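You operate a simulated robot arm through the tools that you are given. There is no shell and no other tool. Be economical: measure what you need, move in short steps, check, and stop when the job is done.

You are at the controls of a simulated robot arm. One attempt, no reset.

TASK
Put the green can in the turntable's tote, reset, switch to auto and send it up.

Only the result counts: the job must be done as asked and must still hold three seconds after the hand-in. Knocking over, shifting, dropping, spilling or breaking anything else fails it.

THE ROBOT
A 7-joint arm with a two-finger parallel gripper, fixed in place. Base frame: the origin is at the foot of the arm, x ahead of it, y to its left, z up. Readings come in m, degrees, newtons and seconds.
With the tool pointing down near the work surface it reaches from about 0.12 to 0.54 m from the base axis. Its first joint turns from -66.0 to 66.0 degrees. Payload 2.4 kg.
The TCP is the grasp point between the finger pads, 0.03 m short of the fingertips. In the tool frame z runs along the fingers and y along their closing line. The gripper opens to 0.094 m. The fingers are 0.028 m wide and 0.01 m thick; the gripper's body (0.05 by 0.096 m) begins 0.055 m behind the TCP.
Orientation is that of the tool frame in the base frame, as [roll, pitch, yaw] about the fixed x, y, z axes, in that order (R = Rz(yaw) Ry(pitch) Rx(roll)). With the fingers straight down and closing along the base's y, the tool's x points along the base's -x, its y along +y and its z along -z.

THE INTERFACE
- The arm moves only by the tool apply_moves. Its argument "commands" is one flat list of numbers, 7 for each row, row after row: the turn, a rotation vector about the base's x, y, z in degrees, then the shift along the base's x, y, z in m, then the gripper command, from -1 (shut) to 1 (fully open), values between in proportion. In form: [rx, ry, rz, dx, dy, dz, gripper, rx, ry, rz, dx, dy, dz, gripper, ...]. A call has 1 to 20 rows; each row shifts and turns the commanded pose from where the row before left it. Rows are played at 5 a second. More than 0.05 m and 8.6 degrees between two rows, or a gripper value outside its range, and nothing of the call is played. A pose out of reach is approached as far as the arm can. The call stops where the force on the tool passes 40 N (or 10 N more than at its start, if that is more) or the arm is blocked; 0.2 s more then pass. The fingers move at their own pace (about 0.153 m/s each) and stop on an object; they squeeze with about 28 N. The grip force told is the motor's: it shows also when the fingers shut on nothing. Time passes only in rows, and 0.2 s behind the last, so rows that do not move let the fingers close. The reply holds the time, the measured pose of the TCP, the force on the tool along the base axes, the opening and the grip force, in the units named above and with some noise, and new pictures: "views" is both (left out), scene, wrist or none.
- Cameras (640 x 400 px; columns grow to the right, rows downward): "scene" is fixed at [0.0397, 0.4771, 1.4418]; the picture's right is [-0.72, -0.70, 0.00], its down [-0.41, 0.41, -0.81] and it looks along [0.57, -0.58, -0.58] (base axes); focal length 247 px, centre (320, 200). "wrist" rides on the gripper at [0.076, 0.014, -0.103] in the tool frame; the picture's right is [-0.18, 0.98, 0.00], its down [-0.75, -0.14, -0.64] and it looks along [-0.63, -0.12, 0.77] (tool axes); focal length 243 px, centre (320, 200). There is no depth. A picture from a camera that has moved, and an enlarged one, comes with that camera's place and axes in the base frame and with its lens.
- inspect(camera, box): a new picture of the part [left, top, right, bottom] of that camera's present view, enlarged. No time passes.
- sign_off(): hands the job in; it is judged then, once.

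Work in short steps. Places have to be worked out from the pictures, the camera data and where the tool is seen: move nearer, look again, correct. Check each grasp and each placing, and mend what went wrong. You have 120 turns and 170 pictures in all, those below and enlarged ones among them. Open the gripper and draw the arm clear of the work before you hand the job in, unless the task says otherwise.

The tools are called after "Call:" as name(argument=value, ...) on one line, values as JSON. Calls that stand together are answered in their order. apply_moves: Moves the arm, as the interface text tells. Its arguments: {"type":"object","properties":{"commands":{"type":"array","items":{"type":"number"}},"views":{"type":"string","enum":["both","scene","wrist","none"]}},"required":["commands"]} The other tools are called the same way: inspect (camera, box) takes an enlarged picture of a part of a camera's view; sign_off () hands the job in.

At the start:

```text
time_s: 0.0
eef_pos: [0.3279, 0.011, 1.3185]
orientation: [-179.9, 0.0, 180.0]
contact_force: [0.4, 0.0, -0.4]
opening: 0.094
grip_force: 0.1
```

scene: 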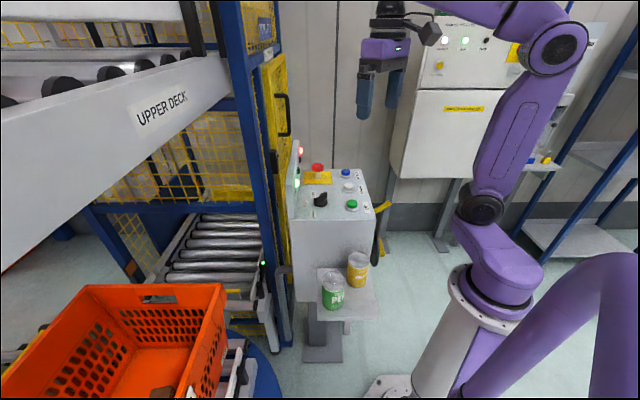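
wrist: 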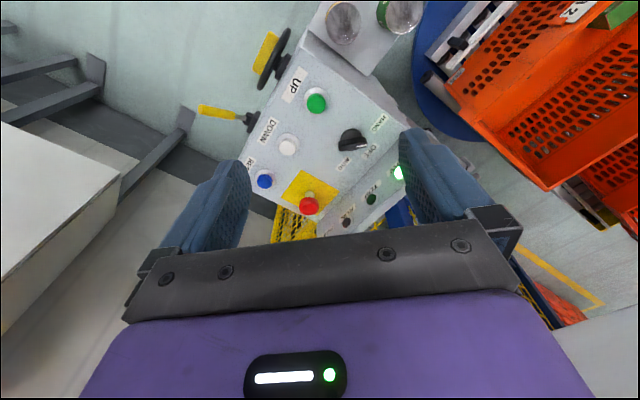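

The scene shows a control console, two cans on a small shelf, and a tote on a turntable. I'll enlarge the console and cans to read the labels.

Call:
inspect(camera="scene", box=[270, 130, 400, 230])

Call:
inspect(camera="wrist", box=[220, 0, 440, 240])

Call:
inspect(camera="scene", box=[200, 220, 400, 345])

Call:
inspect(camera="scene", box=[0, 240, 290, 400])

```text
4.00 times, centred on (335, 180) of scene
camera zoom: at [0.0397, 0.4771, 1.4418], right [-0.72, -0.7, 0.0], down [-0.41, 0.41, -0.81], along [0.57, -0.58, -0.58], focal length 989 px, centre (260, 280)
```

zoom: 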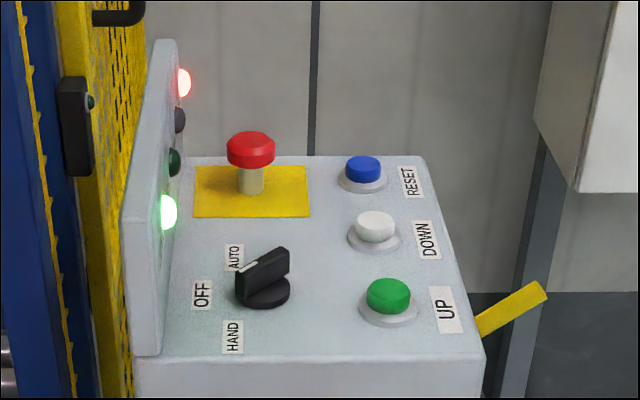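

```text
1.67 times, centred on (330, 120) of wrist
camera zoom: at [0.2507, 0.0233, 1.4198], right [0.18, 0.98, 0.0], down [0.75, -0.14, 0.64], along [0.63, -0.12, -0.77], focal length 404 px, centre (303, 333)
```

zoom: 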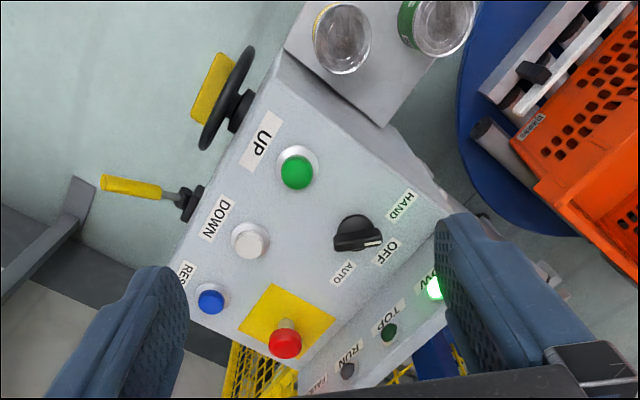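

```text
3.20 times, centred on (300, 282) of scene
camera zoom: at [0.0397, 0.4771, 1.4418], right [-0.72, -0.7, 0.0], down [-0.41, 0.41, -0.81], along [0.57, -0.58, -0.58], focal length 791 px, centre (384, -64)
```

zoom: 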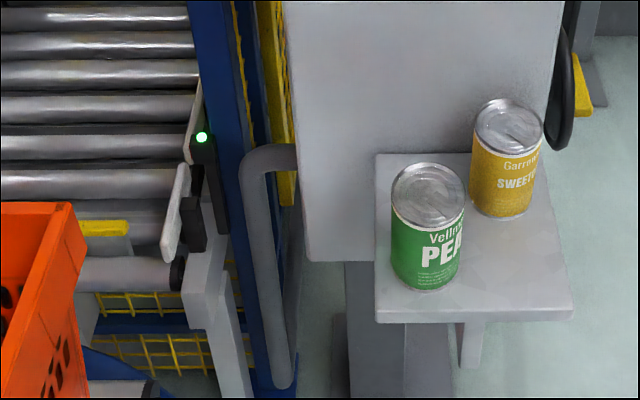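

```text
2.21 times, centred on (145, 320) of scene
camera zoom: at [0.0397, 0.4771, 1.4418], right [-0.72, -0.7, 0.0], down [-0.41, 0.41, -0.81], along [0.57, -0.58, -0.58], focal length 546 px, centre (706, -65)
```

zoom: 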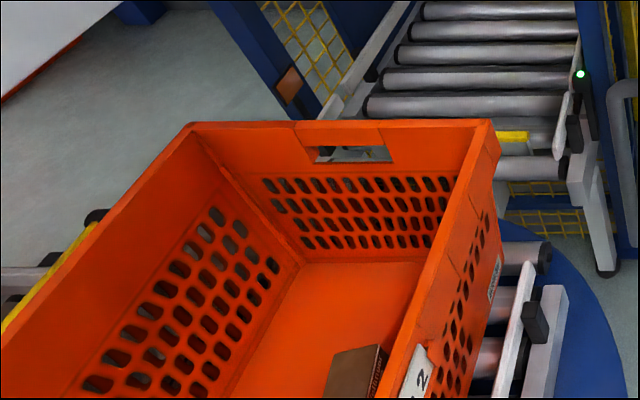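

Triangulating both views gives: green can top ≈ (0.30, 0.16, 0.90), yellow can ≈ (0.29, 0.066), UP ≈ (0.385, -0.01), DOWN ≈ (0.45, -0.08), RESET ≈ (0.52, -0.147), with the knob ≈ (0.46, 0.04, 1.01). I turn the tool 45° and move high toward the can for a better look at it and the tote.

Call:
apply_moves(commands=[0, 0, 7.5, -0.0047, 0.0247, -0.02, 1, 0, 0, 7.5, -0.0047, 0.0247, -0.02, 1, 0, 0, 7.5, -0.0047, 0.0247, -0.02, 1, 0, 0, 7.5, -0.0047, 0.0247, -0.02, 1, 0, 0, 7.5, -0.0047, 0.0247, -0.02, 1, 0, 0, 7.5, -0.0047, 0.0247, -0.02, 1, 0, 0, 0, 0, 0, 0, 1])

```text
time_s: 1.6
eef_pos: [0.2984, 0.1565, 1.1962]
orientation: [-180.0, 0.0, -134.8]
contact_force: [0.1, 0.4, -0.3]
opening: 0.094
grip_force: 0.1
camera wrist: at [0.2347, 0.1125, 1.299], right [-0.57, 0.82, 0.0], down [0.63, 0.43, 0.64], along [0.53, 0.36, -0.77], focal length 243 px, centre (320, 200)
```

scene: 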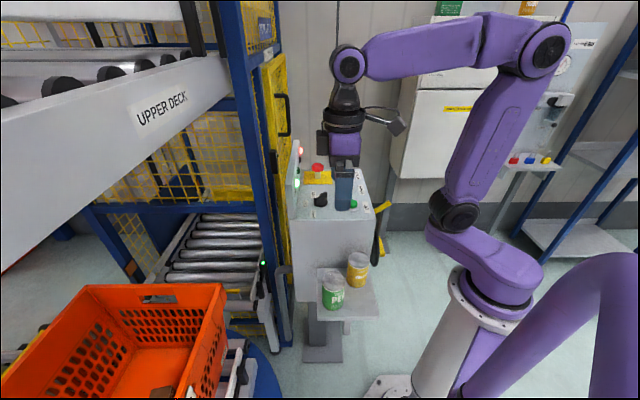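
wrist: 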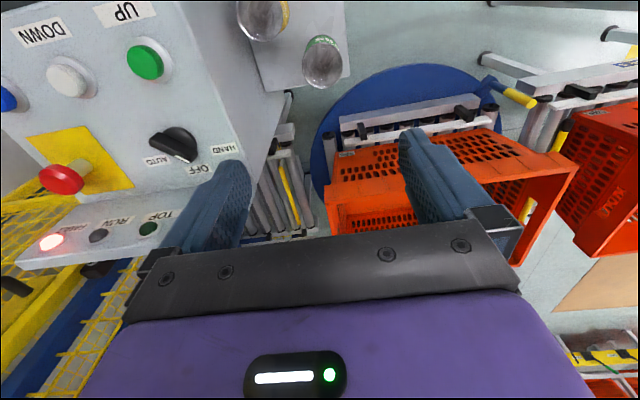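

The tool is above the can, and the view shows the turntable's tote beside the lift with a second tote on the infeed beyond. I test reach toward the tote at height and get a view into it.

Call:
apply_moves(commands=[0, 0, 0, 0.03, 0.04, 0, 1, 0, 0, 0, 0.03, 0.04, 0, 1, 0, 0, 0, 0.03, 0.04, 0, 1, 0, 0, 0, 0.03, 0.04, 0, 1, 0, 0, 0, 0.03, 0.04, 0, 1, 0, 0, 0, 0.03, 0.03, 0, 1, 0, 0, 0, 0, 0, 0, 1])

```text
time_s: 2.8
eef_pos: [0.4357, 0.3434, 1.1973]
orientation: [180.0, -2.2, -135.0]
contact_force: [-68.3, -59.6, -15.4]
opening: 0.0941
grip_force: 0.1
stopped in row 6: the force on the tool passed its limit (the readings are from after the stop); the commanded pose is now the measured one
camera wrist: at [0.3744, 0.302, 1.3027], right [-0.56, 0.83, -0.01], down [0.65, 0.45, 0.61], along [0.51, 0.34, -0.79], focal length 243 px, centre (320, 200)
```

scene: 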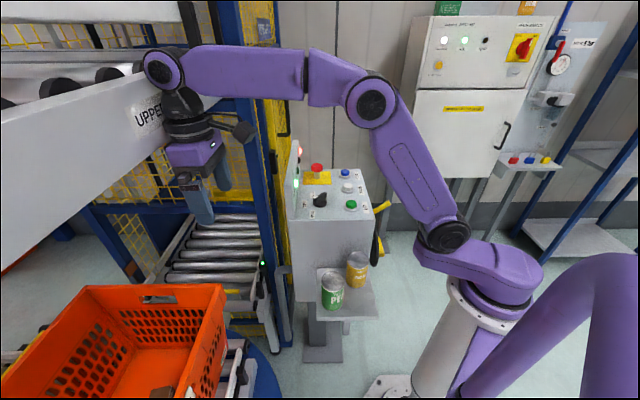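
wrist: 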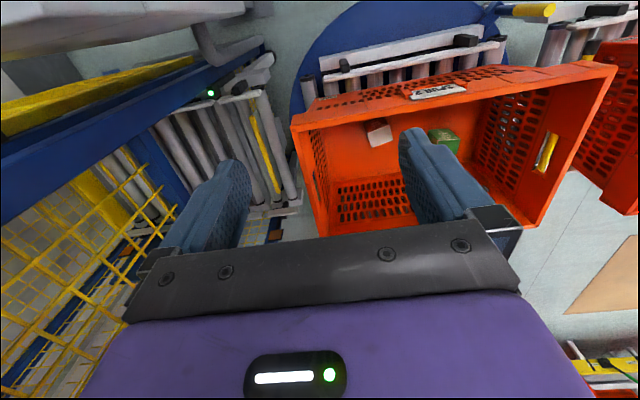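

The hand touched the upper-deck beam (its lower edge is around z ≈ 1.27), so the tote must be entered from below it. I back off and go lower.

Call:
apply_moves(commands=[0, 0, 0, -0.03, -0.03, 0, 1, 0, 0, 0, -0.03, -0.03, 0, 1, 0, 0, 0, 0, 0, -0.05, 1, 0, 0, 0, 0, 0, -0.05, 1, 0, 0, 0, 0, 0, -0.05, 1, 0, 0, 0, 0, 0, -0.04, 1, 0, 0, 0, 0, 0, 0, 1])

```text
time_s: 4.4
eef_pos: [0.3781, 0.2884, 1.004]
orientation: [180.0, -1.7, -135.1]
contact_force: [-0.5, -0.6, 0.7]
opening: 0.0938
grip_force: 0.2
camera wrist: at [0.317, 0.2469, 1.1095], right [-0.56, 0.83, -0.01], down [0.65, 0.45, 0.62], along [0.51, 0.34, -0.79], focal length 243 px, centre (320, 200)
```

scene: 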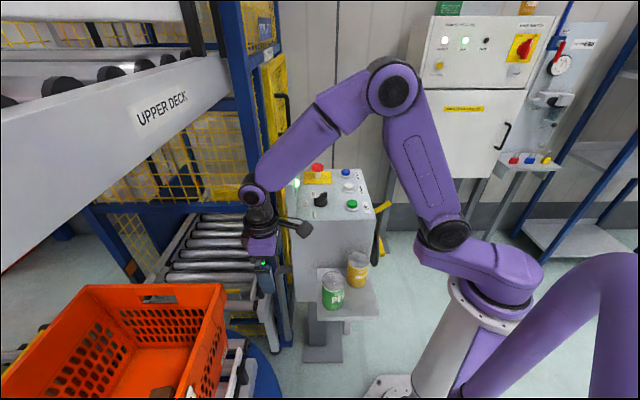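
wrist: 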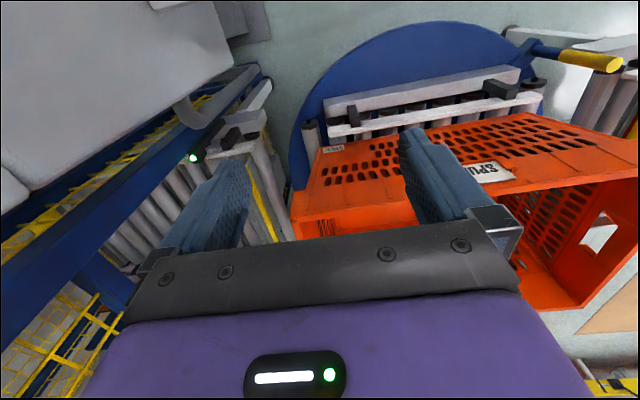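

Now below the beam. I lower a little more and reach outward over the tote to test clearance and reach, watching force.

Call:
apply_moves(commands=[0, 0, 0, 0, 0, -0.05, 1, 0, 0, 0, 0.03, 0.03, 0, 1, 0, 0, 0, 0.03, 0.03, 0, 1, 0, 0, 0, 0.03, 0.03, 0, 1, 0, 0, 0, 0.03, 0.03, 0, 1, 0, 0, 0, 0, 0, 0, 1])

```text
time_s: 5.8
eef_pos: [0.4984, 0.4084, 0.9538]
orientation: [179.9, -1.9, -135.0]
contact_force: [-0.1, 0.3, -0.6]
opening: 0.0941
grip_force: 0.1
camera wrist: at [0.437, 0.3661, 1.0596], right [-0.56, 0.83, -0.01], down [0.65, 0.45, 0.62], along [0.51, 0.34, -0.79], focal length 243 px, centre (320, 200)
```

scene: 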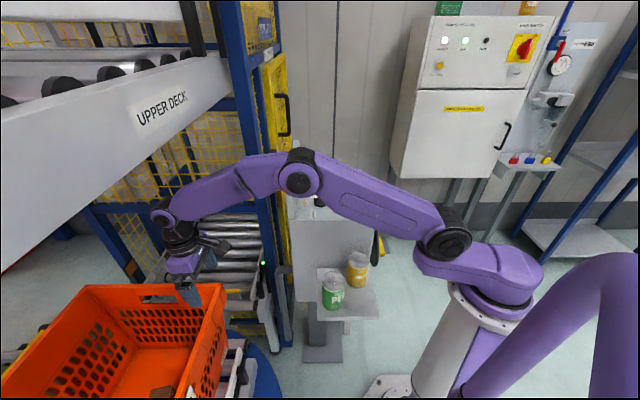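
wrist: 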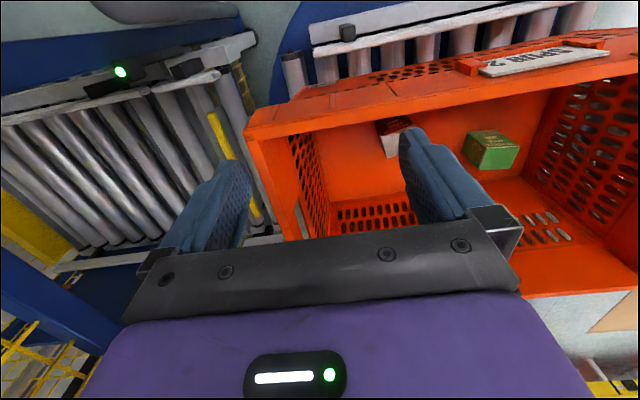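

Reach is fine (radius 0.64 straight down) and the tote's corner matches my estimate; a box sits near (0.52, 0.60) and a green carton beyond, leaving the lift-side end free. I return above the can, turning the tool so the camera clears the tote wall later and fingers close parallel to the console face.

Call:
apply_moves(commands=[0, 0, 0, -0.035, -0.035, 0.01, 1, 0, 0, 0, -0.035, -0.035, 0.02, 1, 0, 0, 0, -0.035, -0.035, 0.03, 1, 0, 0, -8, -0.01, -0.0165, 0.015, 1, 0, 0, -8, -0.01, -0.0165, 0.015, 1, 0, 0, -8, -0.01, -0.0165, 0.015, 1, 0, 0, -8, -0.01, -0.0165, 0.01, 1, 0, 0, -8, -0.01, -0.0165, 0, 1, 0, 0, -8, -0.01, -0.0165, 0, 1, 0, 0, -8, -0.01, -0.0165, 0, 1, 0, 0, -8, -0.01, -0.0165, 0, 1, 0, 0, -8, -0.008, -0.012, 0, 1, 0, 0, -8, -0.005, 0, 0, 1, 0, 0, -8, 0, 0, 0, 1, 0, 0, -2, 0, 0, 0, 1, 0, 0, 0, 0, 0, 0, 1])

```text
refused: row 1 steps farther than a row can; nothing moved
```

The first row was slightly over the step limit; I shorten it.

Call:
apply_moves(commands=[0, 0, 0, -0.03, -0.03, 0.01, 1, 0, 0, 0, -0.03, -0.03, 0.02, 1, 0, 0, 0, -0.03, -0.03, 0.02, 1, 0, 0, 0, -0.015, -0.015, 0.01, 1, 0, 0, -8, -0.01, -0.0165, 0.015, 1, 0, 0, -8, -0.01, -0.0165, 0.015, 1, 0, 0, -8, -0.01, -0.0165, 0.015, 1, 0, 0, -8, -0.01, -0.0165, 0.01, 1, 0, 0, -8, -0.01, -0.0165, 0, 1, 0, 0, -8, -0.01, -0.0165, 0, 1, 0, 0, -8, -0.01, -0.0165, 0, 1, 0, 0, -8, -0.01, -0.0165, 0, 1, 0, 0, -8, -0.008, -0.012, 0, 1, 0, 0, -8, -0.005, 0, 0, 1, 0, 0, -8, 0, 0, 0, 1, 0, 0, -2, 0, 0, 0, 1, 0, 0, 0, 0, 0, 0, 1])

```text
time_s: 9.4
eef_pos: [0.3019, 0.1581, 1.0703]
orientation: [180.0, -1.8, 134.8]
contact_force: [0.0, 0.0, 0.7]
opening: 0.0941
grip_force: 0.0
camera wrist: at [0.2602, 0.2194, 1.1748], right [0.83, 0.56, -0.01], down [0.45, -0.65, 0.62], along [0.34, -0.51, -0.79], focal length 243 px, centre (320, 200)
```

scene: 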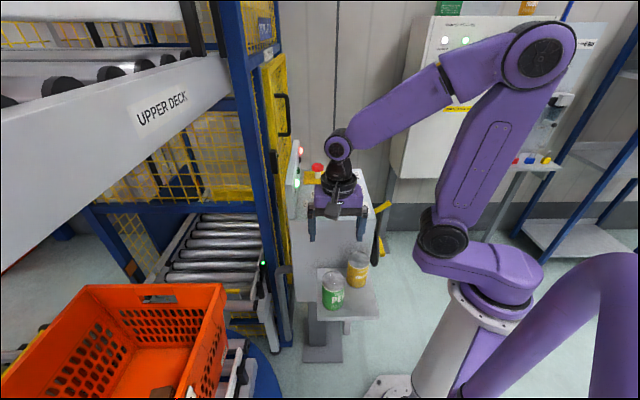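
wrist: 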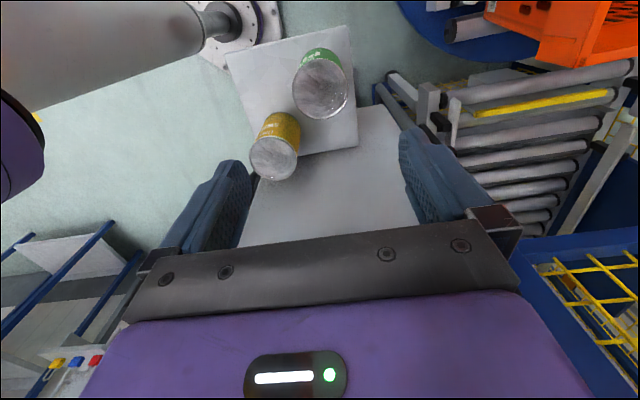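

Refined can position ≈ (0.296, 0.165), top 0.90. I level the tool's 1.8° tilt, centre on it and come down to just above.

Call:
apply_moves(commands=[-1.28, -1.27, 0, -0.005, 0.006, -0.04, 1, 0, 0, 0, 0, 0, -0.04, 1, 0, 0, 0, 0, 0, -0.03, 1, 0, 0, 0, 0, 0, 0, 1])

Call:
inspect(camera="scene", box=[260, 200, 420, 320])

```text
time_s: 10.4
eef_pos: [0.2976, 0.1652, 0.9589]
orientation: [-180.0, 0.0, 135.0]
contact_force: [0.2, -0.2, 0.2]
opening: 0.094
grip_force: 0.0
camera wrist: at [0.2539, 0.2285, 1.0611], right [0.83, 0.56, 0.0], down [0.43, -0.63, 0.64], along [0.36, -0.53, -0.77], focal length 243 px, centre (320, 200)
```

scene: 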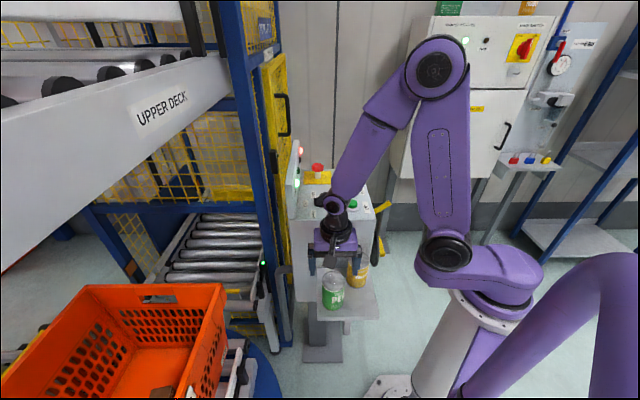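
wrist: 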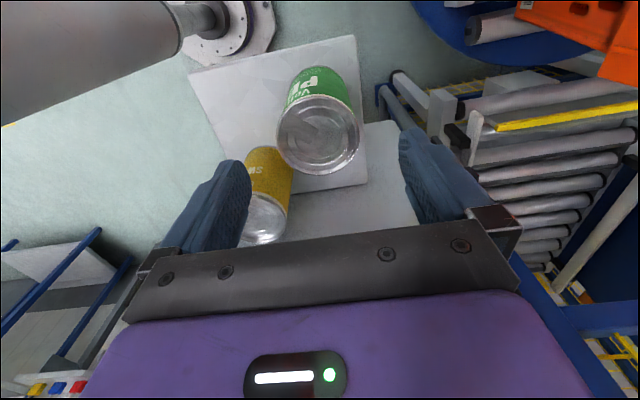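

```text
3.33 times, centred on (340, 260) of scene
camera zoom: at [0.0397, 0.4771, 1.4418], right [-0.72, -0.7, 0.0], down [-0.41, 0.41, -0.81], along [0.57, -0.58, -0.58], focal length 824 px, centre (253, 0)
```

zoom: 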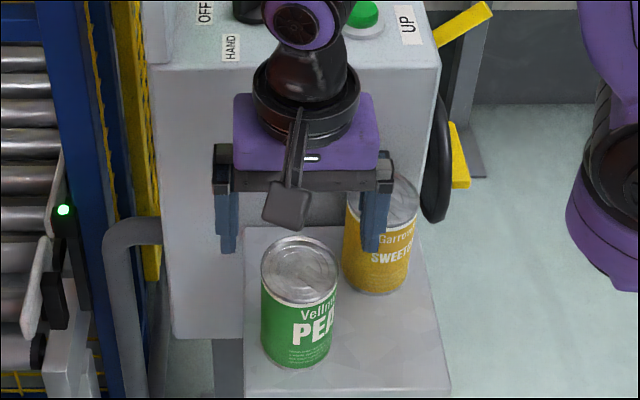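

The can sits between the fingers and the left finger clears the yellow can by several cm. I nudge 4 mm, descend to z ≈ 0.873 and close.

Call:
apply_moves(commands=[0, 0, 0, -0.003, 0.004, -0.03, 1, 0, 0, 0, 0, 0, -0.03, 1, 0, 0, 0, 0, 0, -0.025, 1, 0, 0, 0, 0, 0, 0, 1, 0, 0, 0, 0, 0, 0, -1, 0, 0, 0, 0, 0, 0, -1, 0, 0, 0, 0, 0, 0, -1])

Call:
inspect(camera="scene", box=[260, 200, 420, 320])

```text
time_s: 12.0
eef_pos: [0.2937, 0.1705, 0.8759]
orientation: [-180.0, 0.0, 135.0]
contact_force: [0.1, 0.2, -0.6]
opening: 0.0631
grip_force: 28.4
camera wrist: at [0.2505, 0.2335, 0.9771], right [0.83, 0.56, 0.0], down [0.43, -0.63, 0.64], along [0.36, -0.53, -0.77], focal length 243 px, centre (320, 200)
```

scene: 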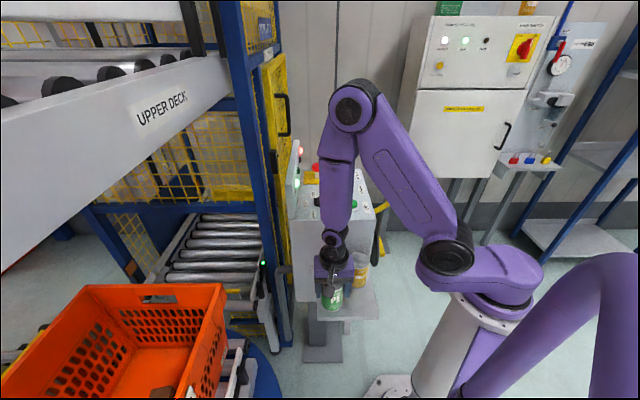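
wrist: 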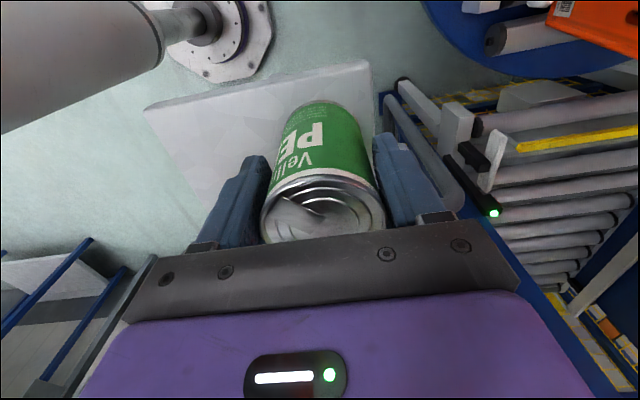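

```text
3.33 times, centred on (340, 260) of scene
camera zoom: at [0.0398, 0.4772, 1.4418], right [-0.72, -0.7, 0.0], down [-0.41, 0.41, -0.81], along [0.57, -0.58, -0.58], focal length 824 px, centre (253, 0)
```

zoom: 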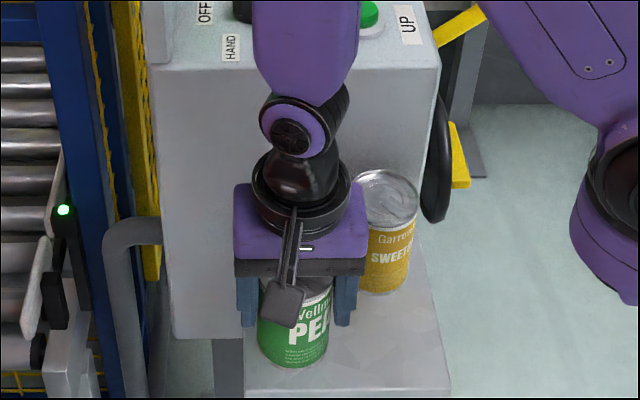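

Grip is firm (0.063 m opening). I lift straight up, then carry it toward the tote below the beam height.

Call:
apply_moves(commands=[0, 0, 0, 0, 0, 0.03, -1, 0, 0, 0, 0, 0, 0.04, -1, 0, 0, 0, 0.0, 0.005, 0.03, -1, 0, 0, 0, 0.022, 0.03, 0, -1, 0, 0, 0, 0.022, 0.03, 0, -1, 0, 0, 0, 0.022, 0.03, 0, -1, 0, 0, 0, 0.022, 0.03, -0.01, -1, 0, 0, 0, 0.03, 0.03, -0.01, -1, 0, 0, 0, 0.03, 0.03, -0.01, -1, 0, 0, 0, 0.03, 0.03, 0, -1, 0, 0, 0, 0, 0, 0, -1])

```text
time_s: 14.4
eef_pos: [0.4719, 0.3823, 0.9447]
orientation: [-179.9, 0.1, 134.8]
contact_force: [0.3, 0.6, -3.2]
opening: 0.0633
grip_force: 28.1
camera wrist: at [0.4291, 0.4462, 1.0471], right [0.83, 0.56, 0.0], down [0.43, -0.63, 0.64], along [0.36, -0.53, -0.77], focal length 243 px, centre (320, 200)
```

scene: 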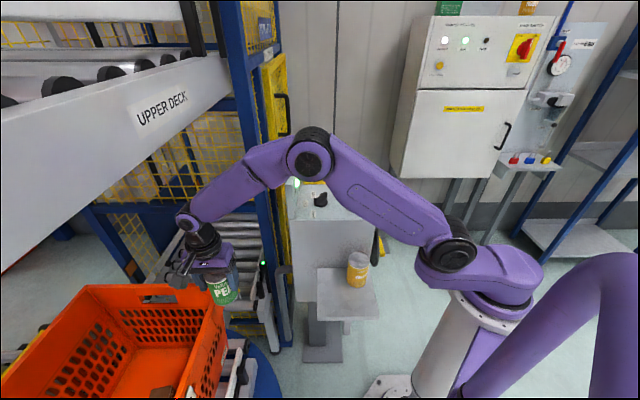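
wrist: 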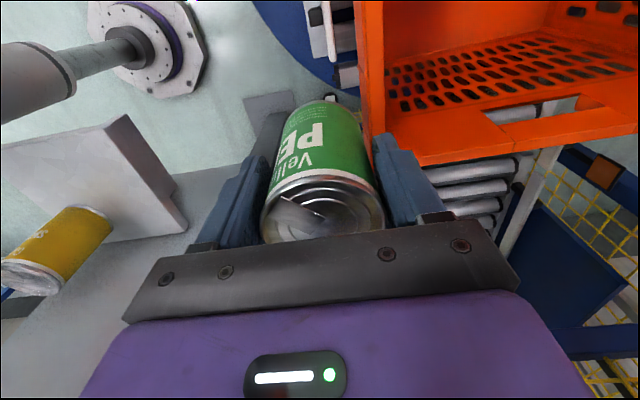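

Can held high, clear of the rim. I continue outward over the tote's free end.

Call:
apply_moves(commands=[0, 0, 0, 0.025, 0.027, 0, -1, 0, 0, 0, 0.025, 0.028, 0, -1, 0, 0, 0, 0.025, 0.028, 0, -1, 0, 0, 0, 0.025, 0.028, 0, -1, 0, 0, 0, 0.01, 0.005, 0, -1, 0, 0, 0, 0, 0, 0, -1])

```text
time_s: 15.8
eef_pos: [0.5351, 0.4444, 0.946]
orientation: [180.0, 0.0, 134.9]
contact_force: [0.1, -0.8, -2.6]
opening: 0.0634
grip_force: 28.1
out of reach, approached as far as the arm can: row 3, 4, 5
camera wrist: at [0.4913, 0.5075, 1.0474], right [0.83, 0.56, 0.0], down [0.43, -0.63, 0.64], along [0.36, -0.53, -0.77], focal length 243 px, centre (320, 200)
```

scene: 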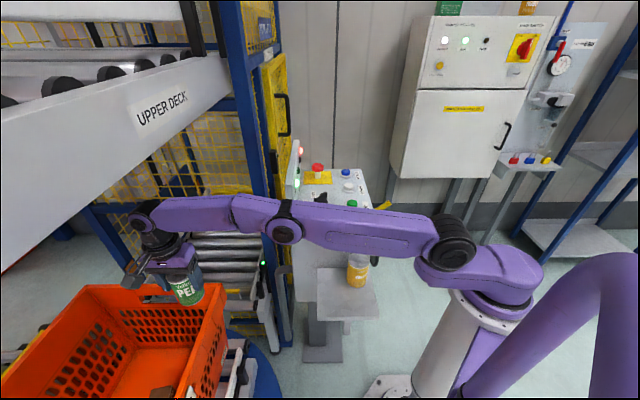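
wrist: 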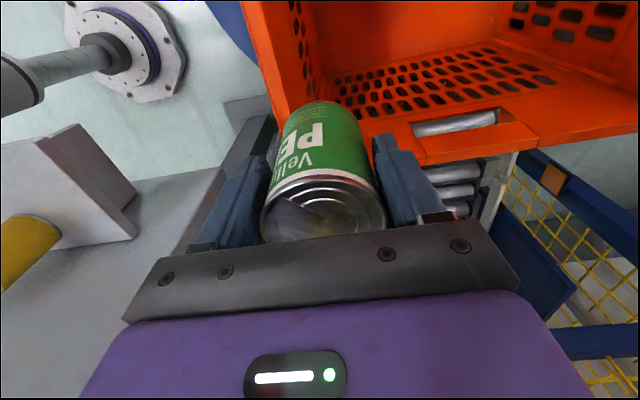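

At the vertical-tool reach limit (radius ≈ 0.695). I test tilting the tool outward by 21°, which swings the can over the interior, and see whether it stays reachable while lowering.

Call:
apply_moves(commands=[4.95, -4.95, 0, 0.018, 0.017, 0, -1, 4.95, -4.95, 0, 0.018, 0.017, 0, -1, 4.95, -4.95, 0, 0.018, 0.017, 0, -1, 0, 0, 0, 0, 0, -0.03, -1, 0, 0, 0, 0, 0, -0.03, -1, 0, 0, 0, 0, 0, -0.03, -1, 0, 0, 0, 0, 0, -0.03, -1, 0, 0, 0, 0, 0, 0, -1])

```text
time_s: 17.6
eef_pos: [0.5787, 0.4885, 0.8285]
orientation: [159.0, 0.0, 135.0]
contact_force: [-0.2, 0.2, -3.6]
opening: 0.0632
grip_force: 28.1
out of reach, approached as far as the arm can: row 5, 6, 7
camera wrist: at [0.5081, 0.5242, 0.9287], right [0.78, 0.52, 0.35], down [0.28, -0.79, 0.55], along [0.56, -0.33, -0.76], focal length 243 px, centre (320, 200)
```

scene: 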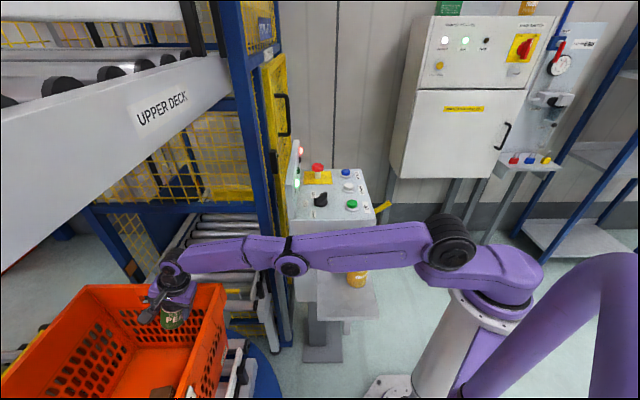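
wrist: 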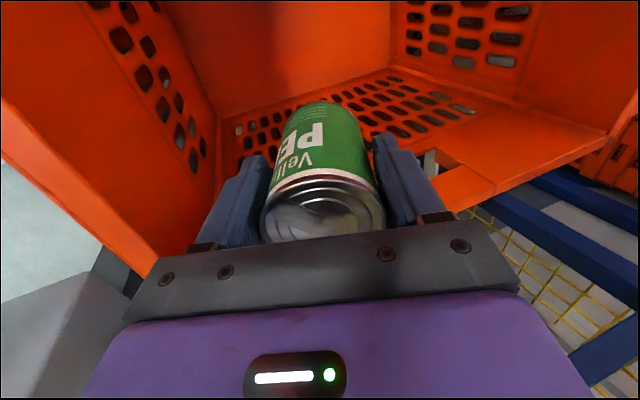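

Reach envelope is now clear: the can can only be lowered to roughly 0.12–0.15 m above the floor, and only with a tool tilt near 28°. To let the can land upright, I'll go back, set it on the shelf, and regrasp it with the tool tilted. First raise and retract, undoing the tilt.

Call:
apply_moves(commands=[0, 0, 0, 0, 0, 0.04, -1, 0, 0, 0, 0, 0, 0.04, -1, 0, 0, 0, -0.01, -0.01, 0.04, -1, -4.95, 4.95, 0, -0.03, -0.03, 0, -1, -4.95, 4.95, 0, -0.03, -0.03, 0, -1, -4.95, 4.95, 0, -0.03, -0.03, 0, -1, 0, 0, 0, -0.03, -0.03, 0.01, -1, 0, 0, 0, -0.03, -0.03, 0.01, -1, 0, 0, 0, 0, 0, 0, -1])

```text
time_s: 19.6
eef_pos: [0.4155, 0.328, 0.9679]
orientation: [179.9, 0.0, 135.0]
contact_force: [0.6, 0.0, -2.9]
opening: 0.0635
grip_force: 28.1
camera wrist: at [0.3727, 0.3913, 1.0698], right [0.83, 0.56, 0.0], down [0.43, -0.63, 0.64], along [0.36, -0.53, -0.77], focal length 243 px, centre (320, 200)
```

scene: 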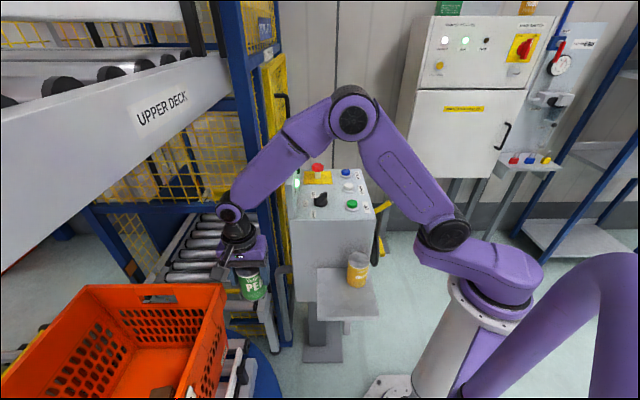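
wrist: 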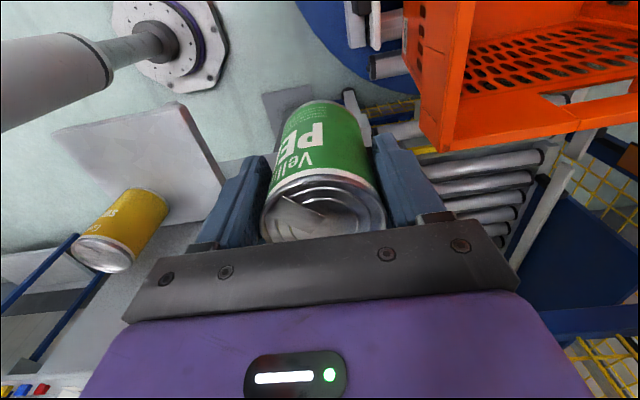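

Retracted cleanly. I return above the can's original spot while turning the tool another −90° (fingers then close across, camera facing outward).

Call:
apply_moves(commands=[0, 0, -7.5, -0.0101, -0.0131, 0, -1, 0, 0, -7.5, -0.0101, -0.0131, 0, -1, 0, 0, -7.5, -0.0101, -0.0131, 0, -1, 0, 0, -7.5, -0.0101, -0.0131, 0, -1, 0, 0, -7.5, -0.0101, -0.0131, 0, -1, 0, 0, -7.5, -0.0101, -0.0131, 0, -1, 0, 0, -7.5, -0.0101, -0.0131, 0, -1, 0, 0, -7.5, -0.0101, -0.0131, 0, -1, 0, 0, -7.5, -0.0101, -0.0131, 0, -1, 0, 0, -7.5, -0.0101, -0.0131, 0, -1, 0, 0, -7.5, -0.0101, -0.0131, 0, -1, 0, 0, -7.5, -0.0101, -0.0131, 0, -1, 0, 0, 0, 0, 0, 0, -1])

```text
time_s: 22.4
eef_pos: [0.2968, 0.1706, 0.968]
orientation: [-179.9, 0.1, 44.9]
contact_force: [0.3, 0.0, -3.3]
opening: 0.0633
grip_force: 27.7
camera wrist: at [0.3611, 0.2131, 1.0695], right [0.56, -0.83, 0.0], down [-0.63, -0.43, 0.64], along [-0.53, -0.36, -0.77], focal length 243 px, centre (320, 200)
```

scene: 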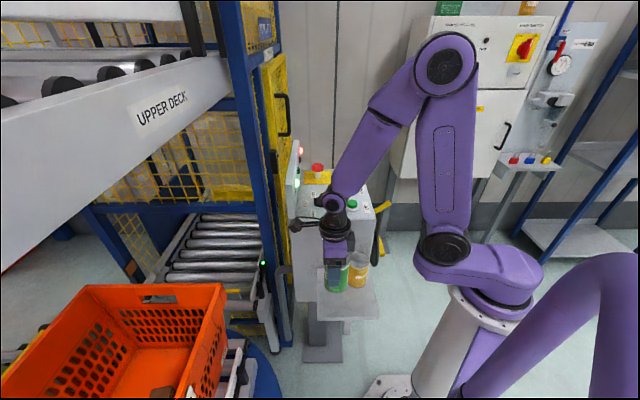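
wrist: 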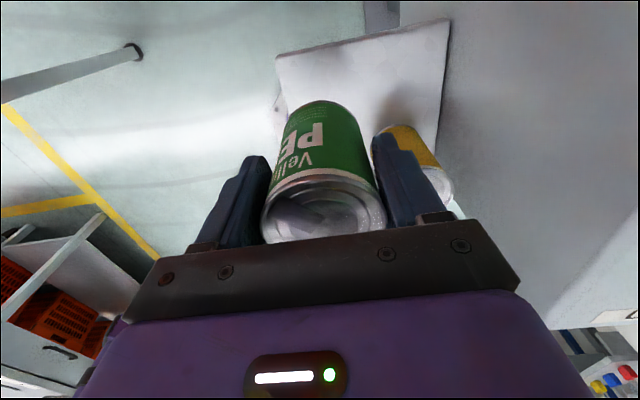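

Pose works with the camera outward. I set the can down at its original height and open partway.

Call:
apply_moves(commands=[0, 0, 0, 0, 0, -0.04, -1, 0, 0, 0, 0, 0, -0.03, -1, 0, 0, 0, 0, 0, -0.015, -1, 0, 0, 0, 0, 0, -0.006, -1, 0, 0, 0, 0, 0, 0, -1, 0, 0, 0, 0, 0, 0, 0.7, 0, 0, 0, 0, 0, 0, 0.7])

```text
time_s: 24.0
eef_pos: [0.298, 0.1705, 0.8767]
orientation: [-179.9, 0.0, 44.9]
contact_force: [0.6, 0.1, -0.6]
opening: 0.08
grip_force: 0.0
camera wrist: at [0.361, 0.2134, 0.9789], right [0.56, -0.83, 0.0], down [-0.63, -0.43, 0.64], along [-0.53, -0.36, -0.77], focal length 243 px, centre (320, 200)
```

scene: 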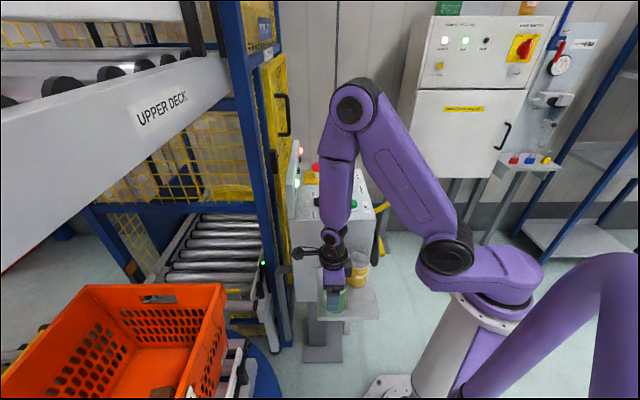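
wrist: 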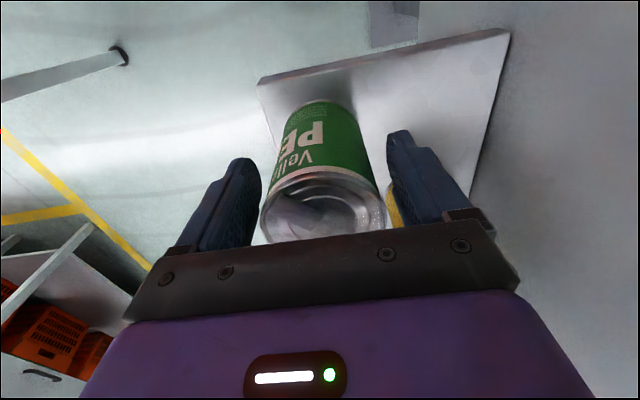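

The can stands on the shelf, released. I raise 15 mm and tilt the tool 28° about the finger line.

Call:
apply_moves(commands=[0, 0, 0, 0, 0, 0.015, 0.7, 4.95, -4.95, 0, 0, 0, 0, 0.7, 4.95, -4.95, 0, 0, 0, 0, 0.7, 4.95, -4.95, 0, 0, 0, 0, 0.7, 4.95, -4.95, 0, 0, 0, 0, 0.7, 0, 0, 0, 0, 0, 0, 0.7])

Call:
inspect(camera="scene", box=[260, 200, 420, 320])

```text
time_s: 25.4
eef_pos: [0.2864, 0.1787, 0.8909]
orientation: [-175.8, -8.3, 44.9]
contact_force: [-0.5, -0.9, 0.1]
opening: 0.0804
grip_force: 0.5
out of reach, approached as far as the arm can: row 2, 3, 4, 5
camera wrist: at [0.3444, 0.2057, 1.0017], right [0.57, -0.82, -0.1], down [-0.66, -0.53, 0.53], along [-0.49, -0.24, -0.84], focal length 243 px, centre (320, 200)
```

scene: 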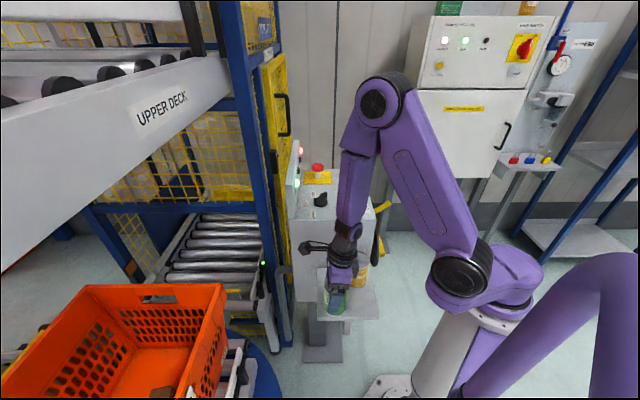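
wrist: 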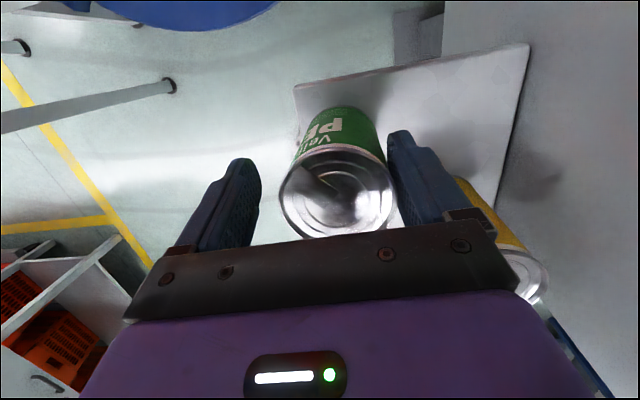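

```text
3.33 times, centred on (340, 260) of scene
camera zoom: at [0.0397, 0.4771, 1.4418], right [-0.72, -0.7, 0.0], down [-0.41, 0.41, -0.81], along [0.57, -0.58, -0.58], focal length 824 px, centre (253, 0)
```

zoom: 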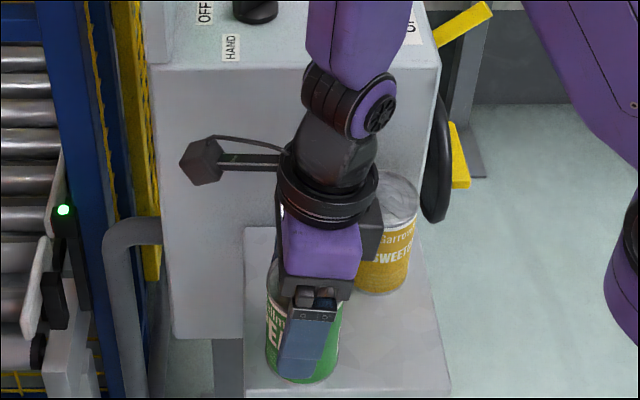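

At this close range the arm can't take the full 28° tilt (it managed ~9° and drifted). A small tilt is enough if I also use ~17° at the tote, so I back the tilt down to 7°.

Call:
apply_moves(commands=[-4.95, 4.95, 0, 0, 0, 0, 0.7, -4.95, 4.95, 0, 0, 0, 0, 0.7, -4.95, 4.95, 0, 0, 0, 0, 0.7, 0, 0, 0, 0, 0, 0, 0.7])

```text
time_s: 26.4
eef_pos: [0.2878, 0.1891, 0.8909]
orientation: [-173.2, 2.7, 44.9]
contact_force: [1.1, -0.8, -0.5]
opening: 0.0805
grip_force: 0.7
out of reach, approached as far as the arm can: row 2, 3
camera wrist: at [0.3639, 0.2271, 0.9866], right [0.56, -0.82, -0.11], down [-0.56, -0.47, 0.69], along [-0.62, -0.32, -0.72], focal length 243 px, centre (320, 200)
```

scene: 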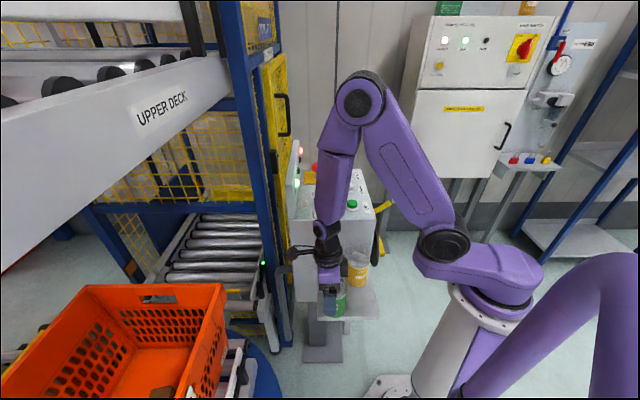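
wrist: 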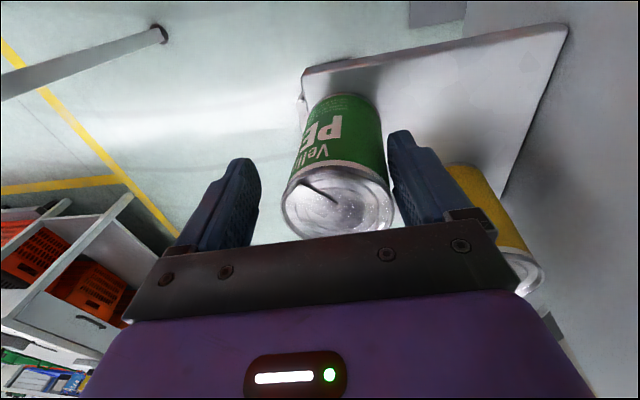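

The IK drifted into a sideways lean, with the right finger close to the can. I shift off slightly and rise straight out, then re-level.

Call:
apply_moves(commands=[0, 0, 0, 0.003, -0.005, 0.01, 1, 0, 0, 0, 0, 0, 0.02, 1, 0, 0, 0, 0, 0, 0.03, 1, 0, 0, 0, 0, 0, 0.03, 1, 0, 0, 0, 0, 0, 0, 1])

```text
time_s: 27.6
eef_pos: [0.2903, 0.1854, 0.98]
orientation: [-173.2, 2.7, 44.8]
contact_force: [0.0, -0.6, -0.6]
opening: 0.0941
grip_force: 0.1
camera wrist: at [0.3661, 0.2238, 1.0764], right [0.56, -0.82, -0.11], down [-0.56, -0.47, 0.69], along [-0.62, -0.32, -0.72], focal length 243 px, centre (320, 200)
```

scene: 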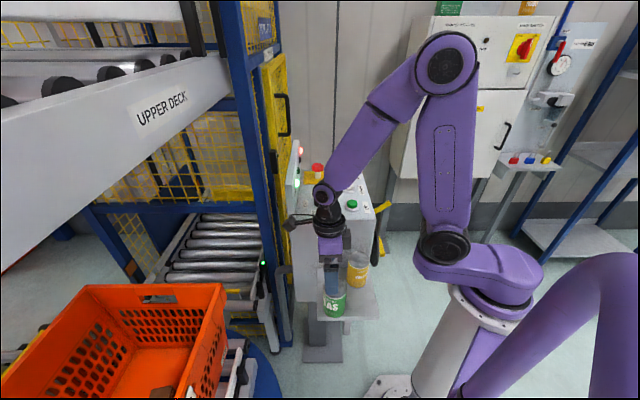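
wrist: 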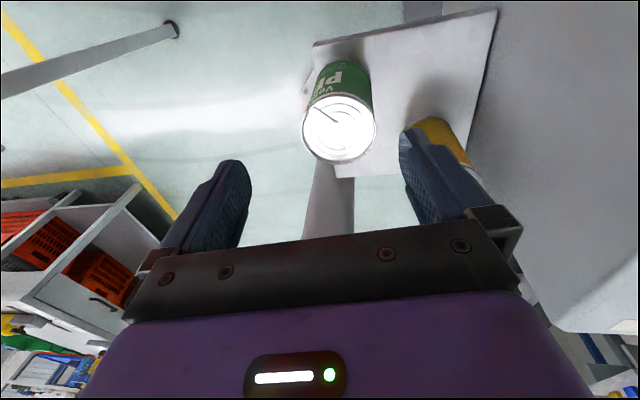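

The can is upright at ≈ (0.290, 0.177). I level the tool and centre it above the can.

Call:
apply_moves(commands=[-2.9, -6.7, 0, 0, -0.008, 0, 1, 0, 0, 0, 0, 0, 0, 1, 0, 0, 0, 0, 0, 0, 1])

Call:
inspect(camera="scene", box=[260, 200, 420, 320])

```text
time_s: 28.4
eef_pos: [0.2902, 0.1778, 0.9808]
orientation: [180.0, -0.2, 44.9]
contact_force: [0.4, -0.2, 1.0]
opening: 0.0939
grip_force: 0.0
camera wrist: at [0.3542, 0.2205, 1.0831], right [0.56, -0.83, 0.0], down [-0.64, -0.43, 0.64], along [-0.53, -0.36, -0.77], focal length 243 px, centre (320, 200)
```

scene: 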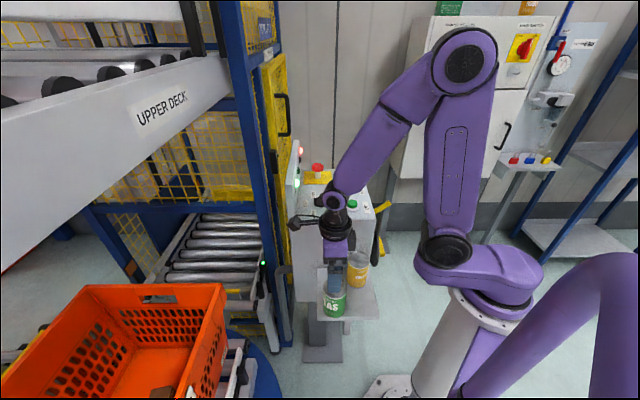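
wrist: 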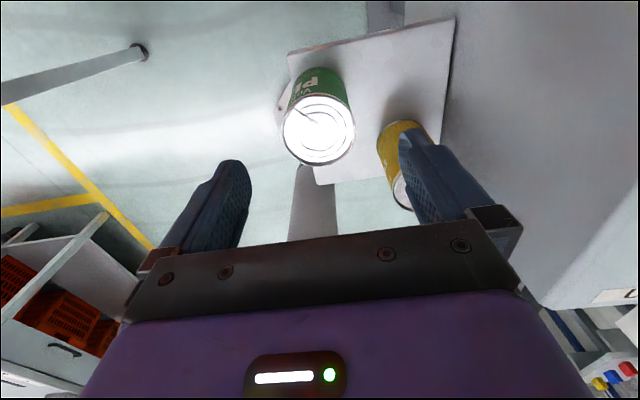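

```text
3.33 times, centred on (340, 260) of scene
camera zoom: at [0.0397, 0.4771, 1.4418], right [-0.72, -0.7, 0.0], down [-0.41, 0.41, -0.81], along [0.57, -0.58, -0.58], focal length 824 px, centre (253, 0)
```

zoom: 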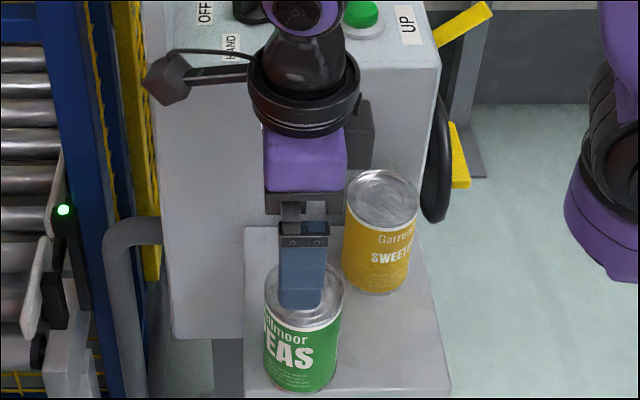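

Can is upright and centred beneath. I descend to z ≈ 0.888 (grip near the can's top) and close.

Call:
apply_moves(commands=[0, 0, 0, -0.002, -0.001, -0.03, 1, 0, 0, 0, 0, 0, -0.03, 1, 0, 0, 0, 0, 0, -0.033, 1, 0, 0, 0, 0, 0, 0, 1, 0, 0, 0, 0, 0, 0, -1, 0, 0, 0, 0, 0, 0, -1, 0, 0, 0, 0, 0, 0, -1])

```text
time_s: 30.0
eef_pos: [0.2892, 0.1757, 0.8868]
orientation: [180.0, -0.2, 44.9]
contact_force: [-0.1, -0.1, 0.6]
opening: 0.0627
grip_force: 27.6
camera wrist: at [0.3529, 0.2185, 0.9888], right [0.56, -0.83, 0.0], down [-0.64, -0.43, 0.64], along [-0.53, -0.36, -0.77], focal length 243 px, centre (320, 200)
```

scene: 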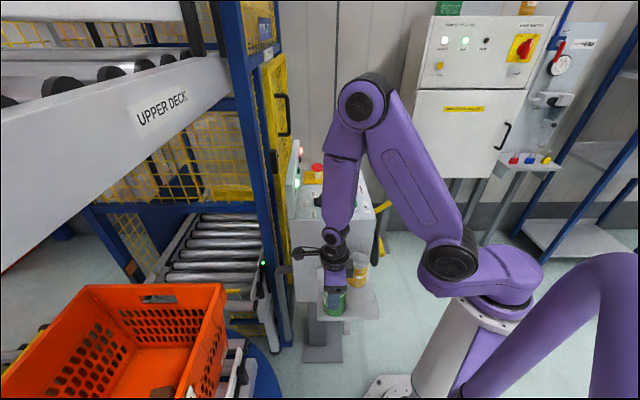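
wrist: 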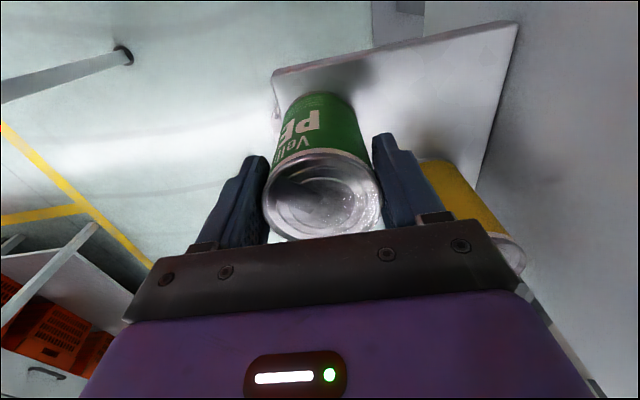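

Firm grip. I lift and carry to just before the tote rim at safe height.

Call:
apply_moves(commands=[0, 0, 0, 0, 0, 0.03, -1, 0, 0, 0, 0, 0, 0.04, -1, 0, 0, 0, 0, 0.01, 0.02, -1, 0, 0, 0, 0.025, 0.036, 0, -1, 0, 0, 0, 0.025, 0.036, 0, -1, 0, 0, 0, 0.033, 0.033, 0, -1, 0, 0, 0, 0.033, 0.033, 0, -1, 0, 0, 0, 0.033, 0.033, 0, -1, 0, 0, 0, 0.033, 0.033, -0.01, -1, 0, 0, 0, 0.033, 0.004, -0.01, -1, 0, 0, 0, 0, 0, 0, -1], views="scene")

```text
time_s: 32.4
eef_pos: [0.5036, 0.3953, 0.9588]
orientation: [-180.0, -0.1, 44.8]
contact_force: [-0.2, -0.3, -2.7]
opening: 0.0627
grip_force: 27.3
```

scene: 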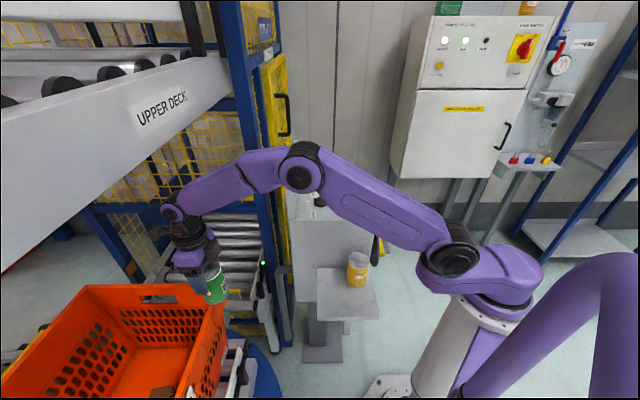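

Now tilt 17° outward while moving over the interior, still above the rim.

Call:
apply_moves(commands=[4.1, -4.1, 0, 0.022, 0.022, 0, -1, 4.1, -4.1, 0, 0.022, 0.022, 0, -1, 4.0, -4.0, 0, 0.022, 0.022, 0, -1, 0, 0, 0, 0, 0, -0.03, -1, 0, 0, 0, 0, 0, 0, -1])

```text
time_s: 33.6
eef_pos: [0.5677, 0.4605, 0.9278]
orientation: [-179.9, -17.4, 44.8]
contact_force: [-0.2, -0.3, -2.7]
opening: 0.0629
grip_force: 28.1
camera wrist: at [0.6089, 0.4779, 1.0482], right [0.57, -0.82, -0.06], down [-0.75, -0.54, 0.39], along [-0.35, -0.18, -0.92], focal length 243 px, centre (320, 200)
```

scene: 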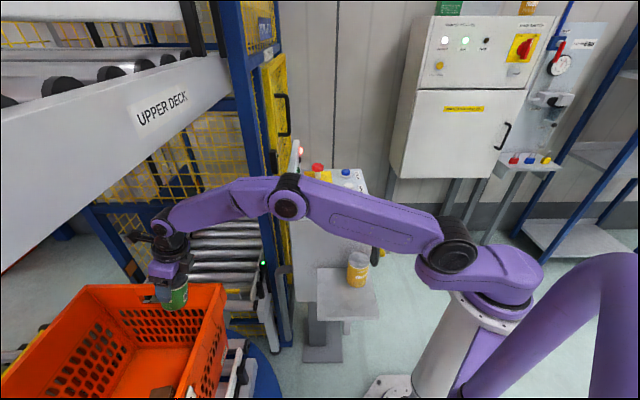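
wrist: 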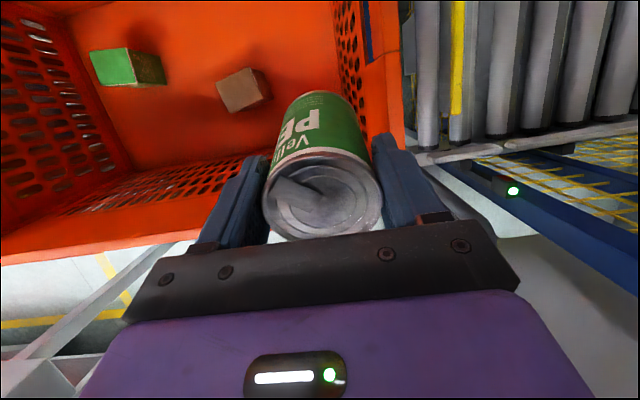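

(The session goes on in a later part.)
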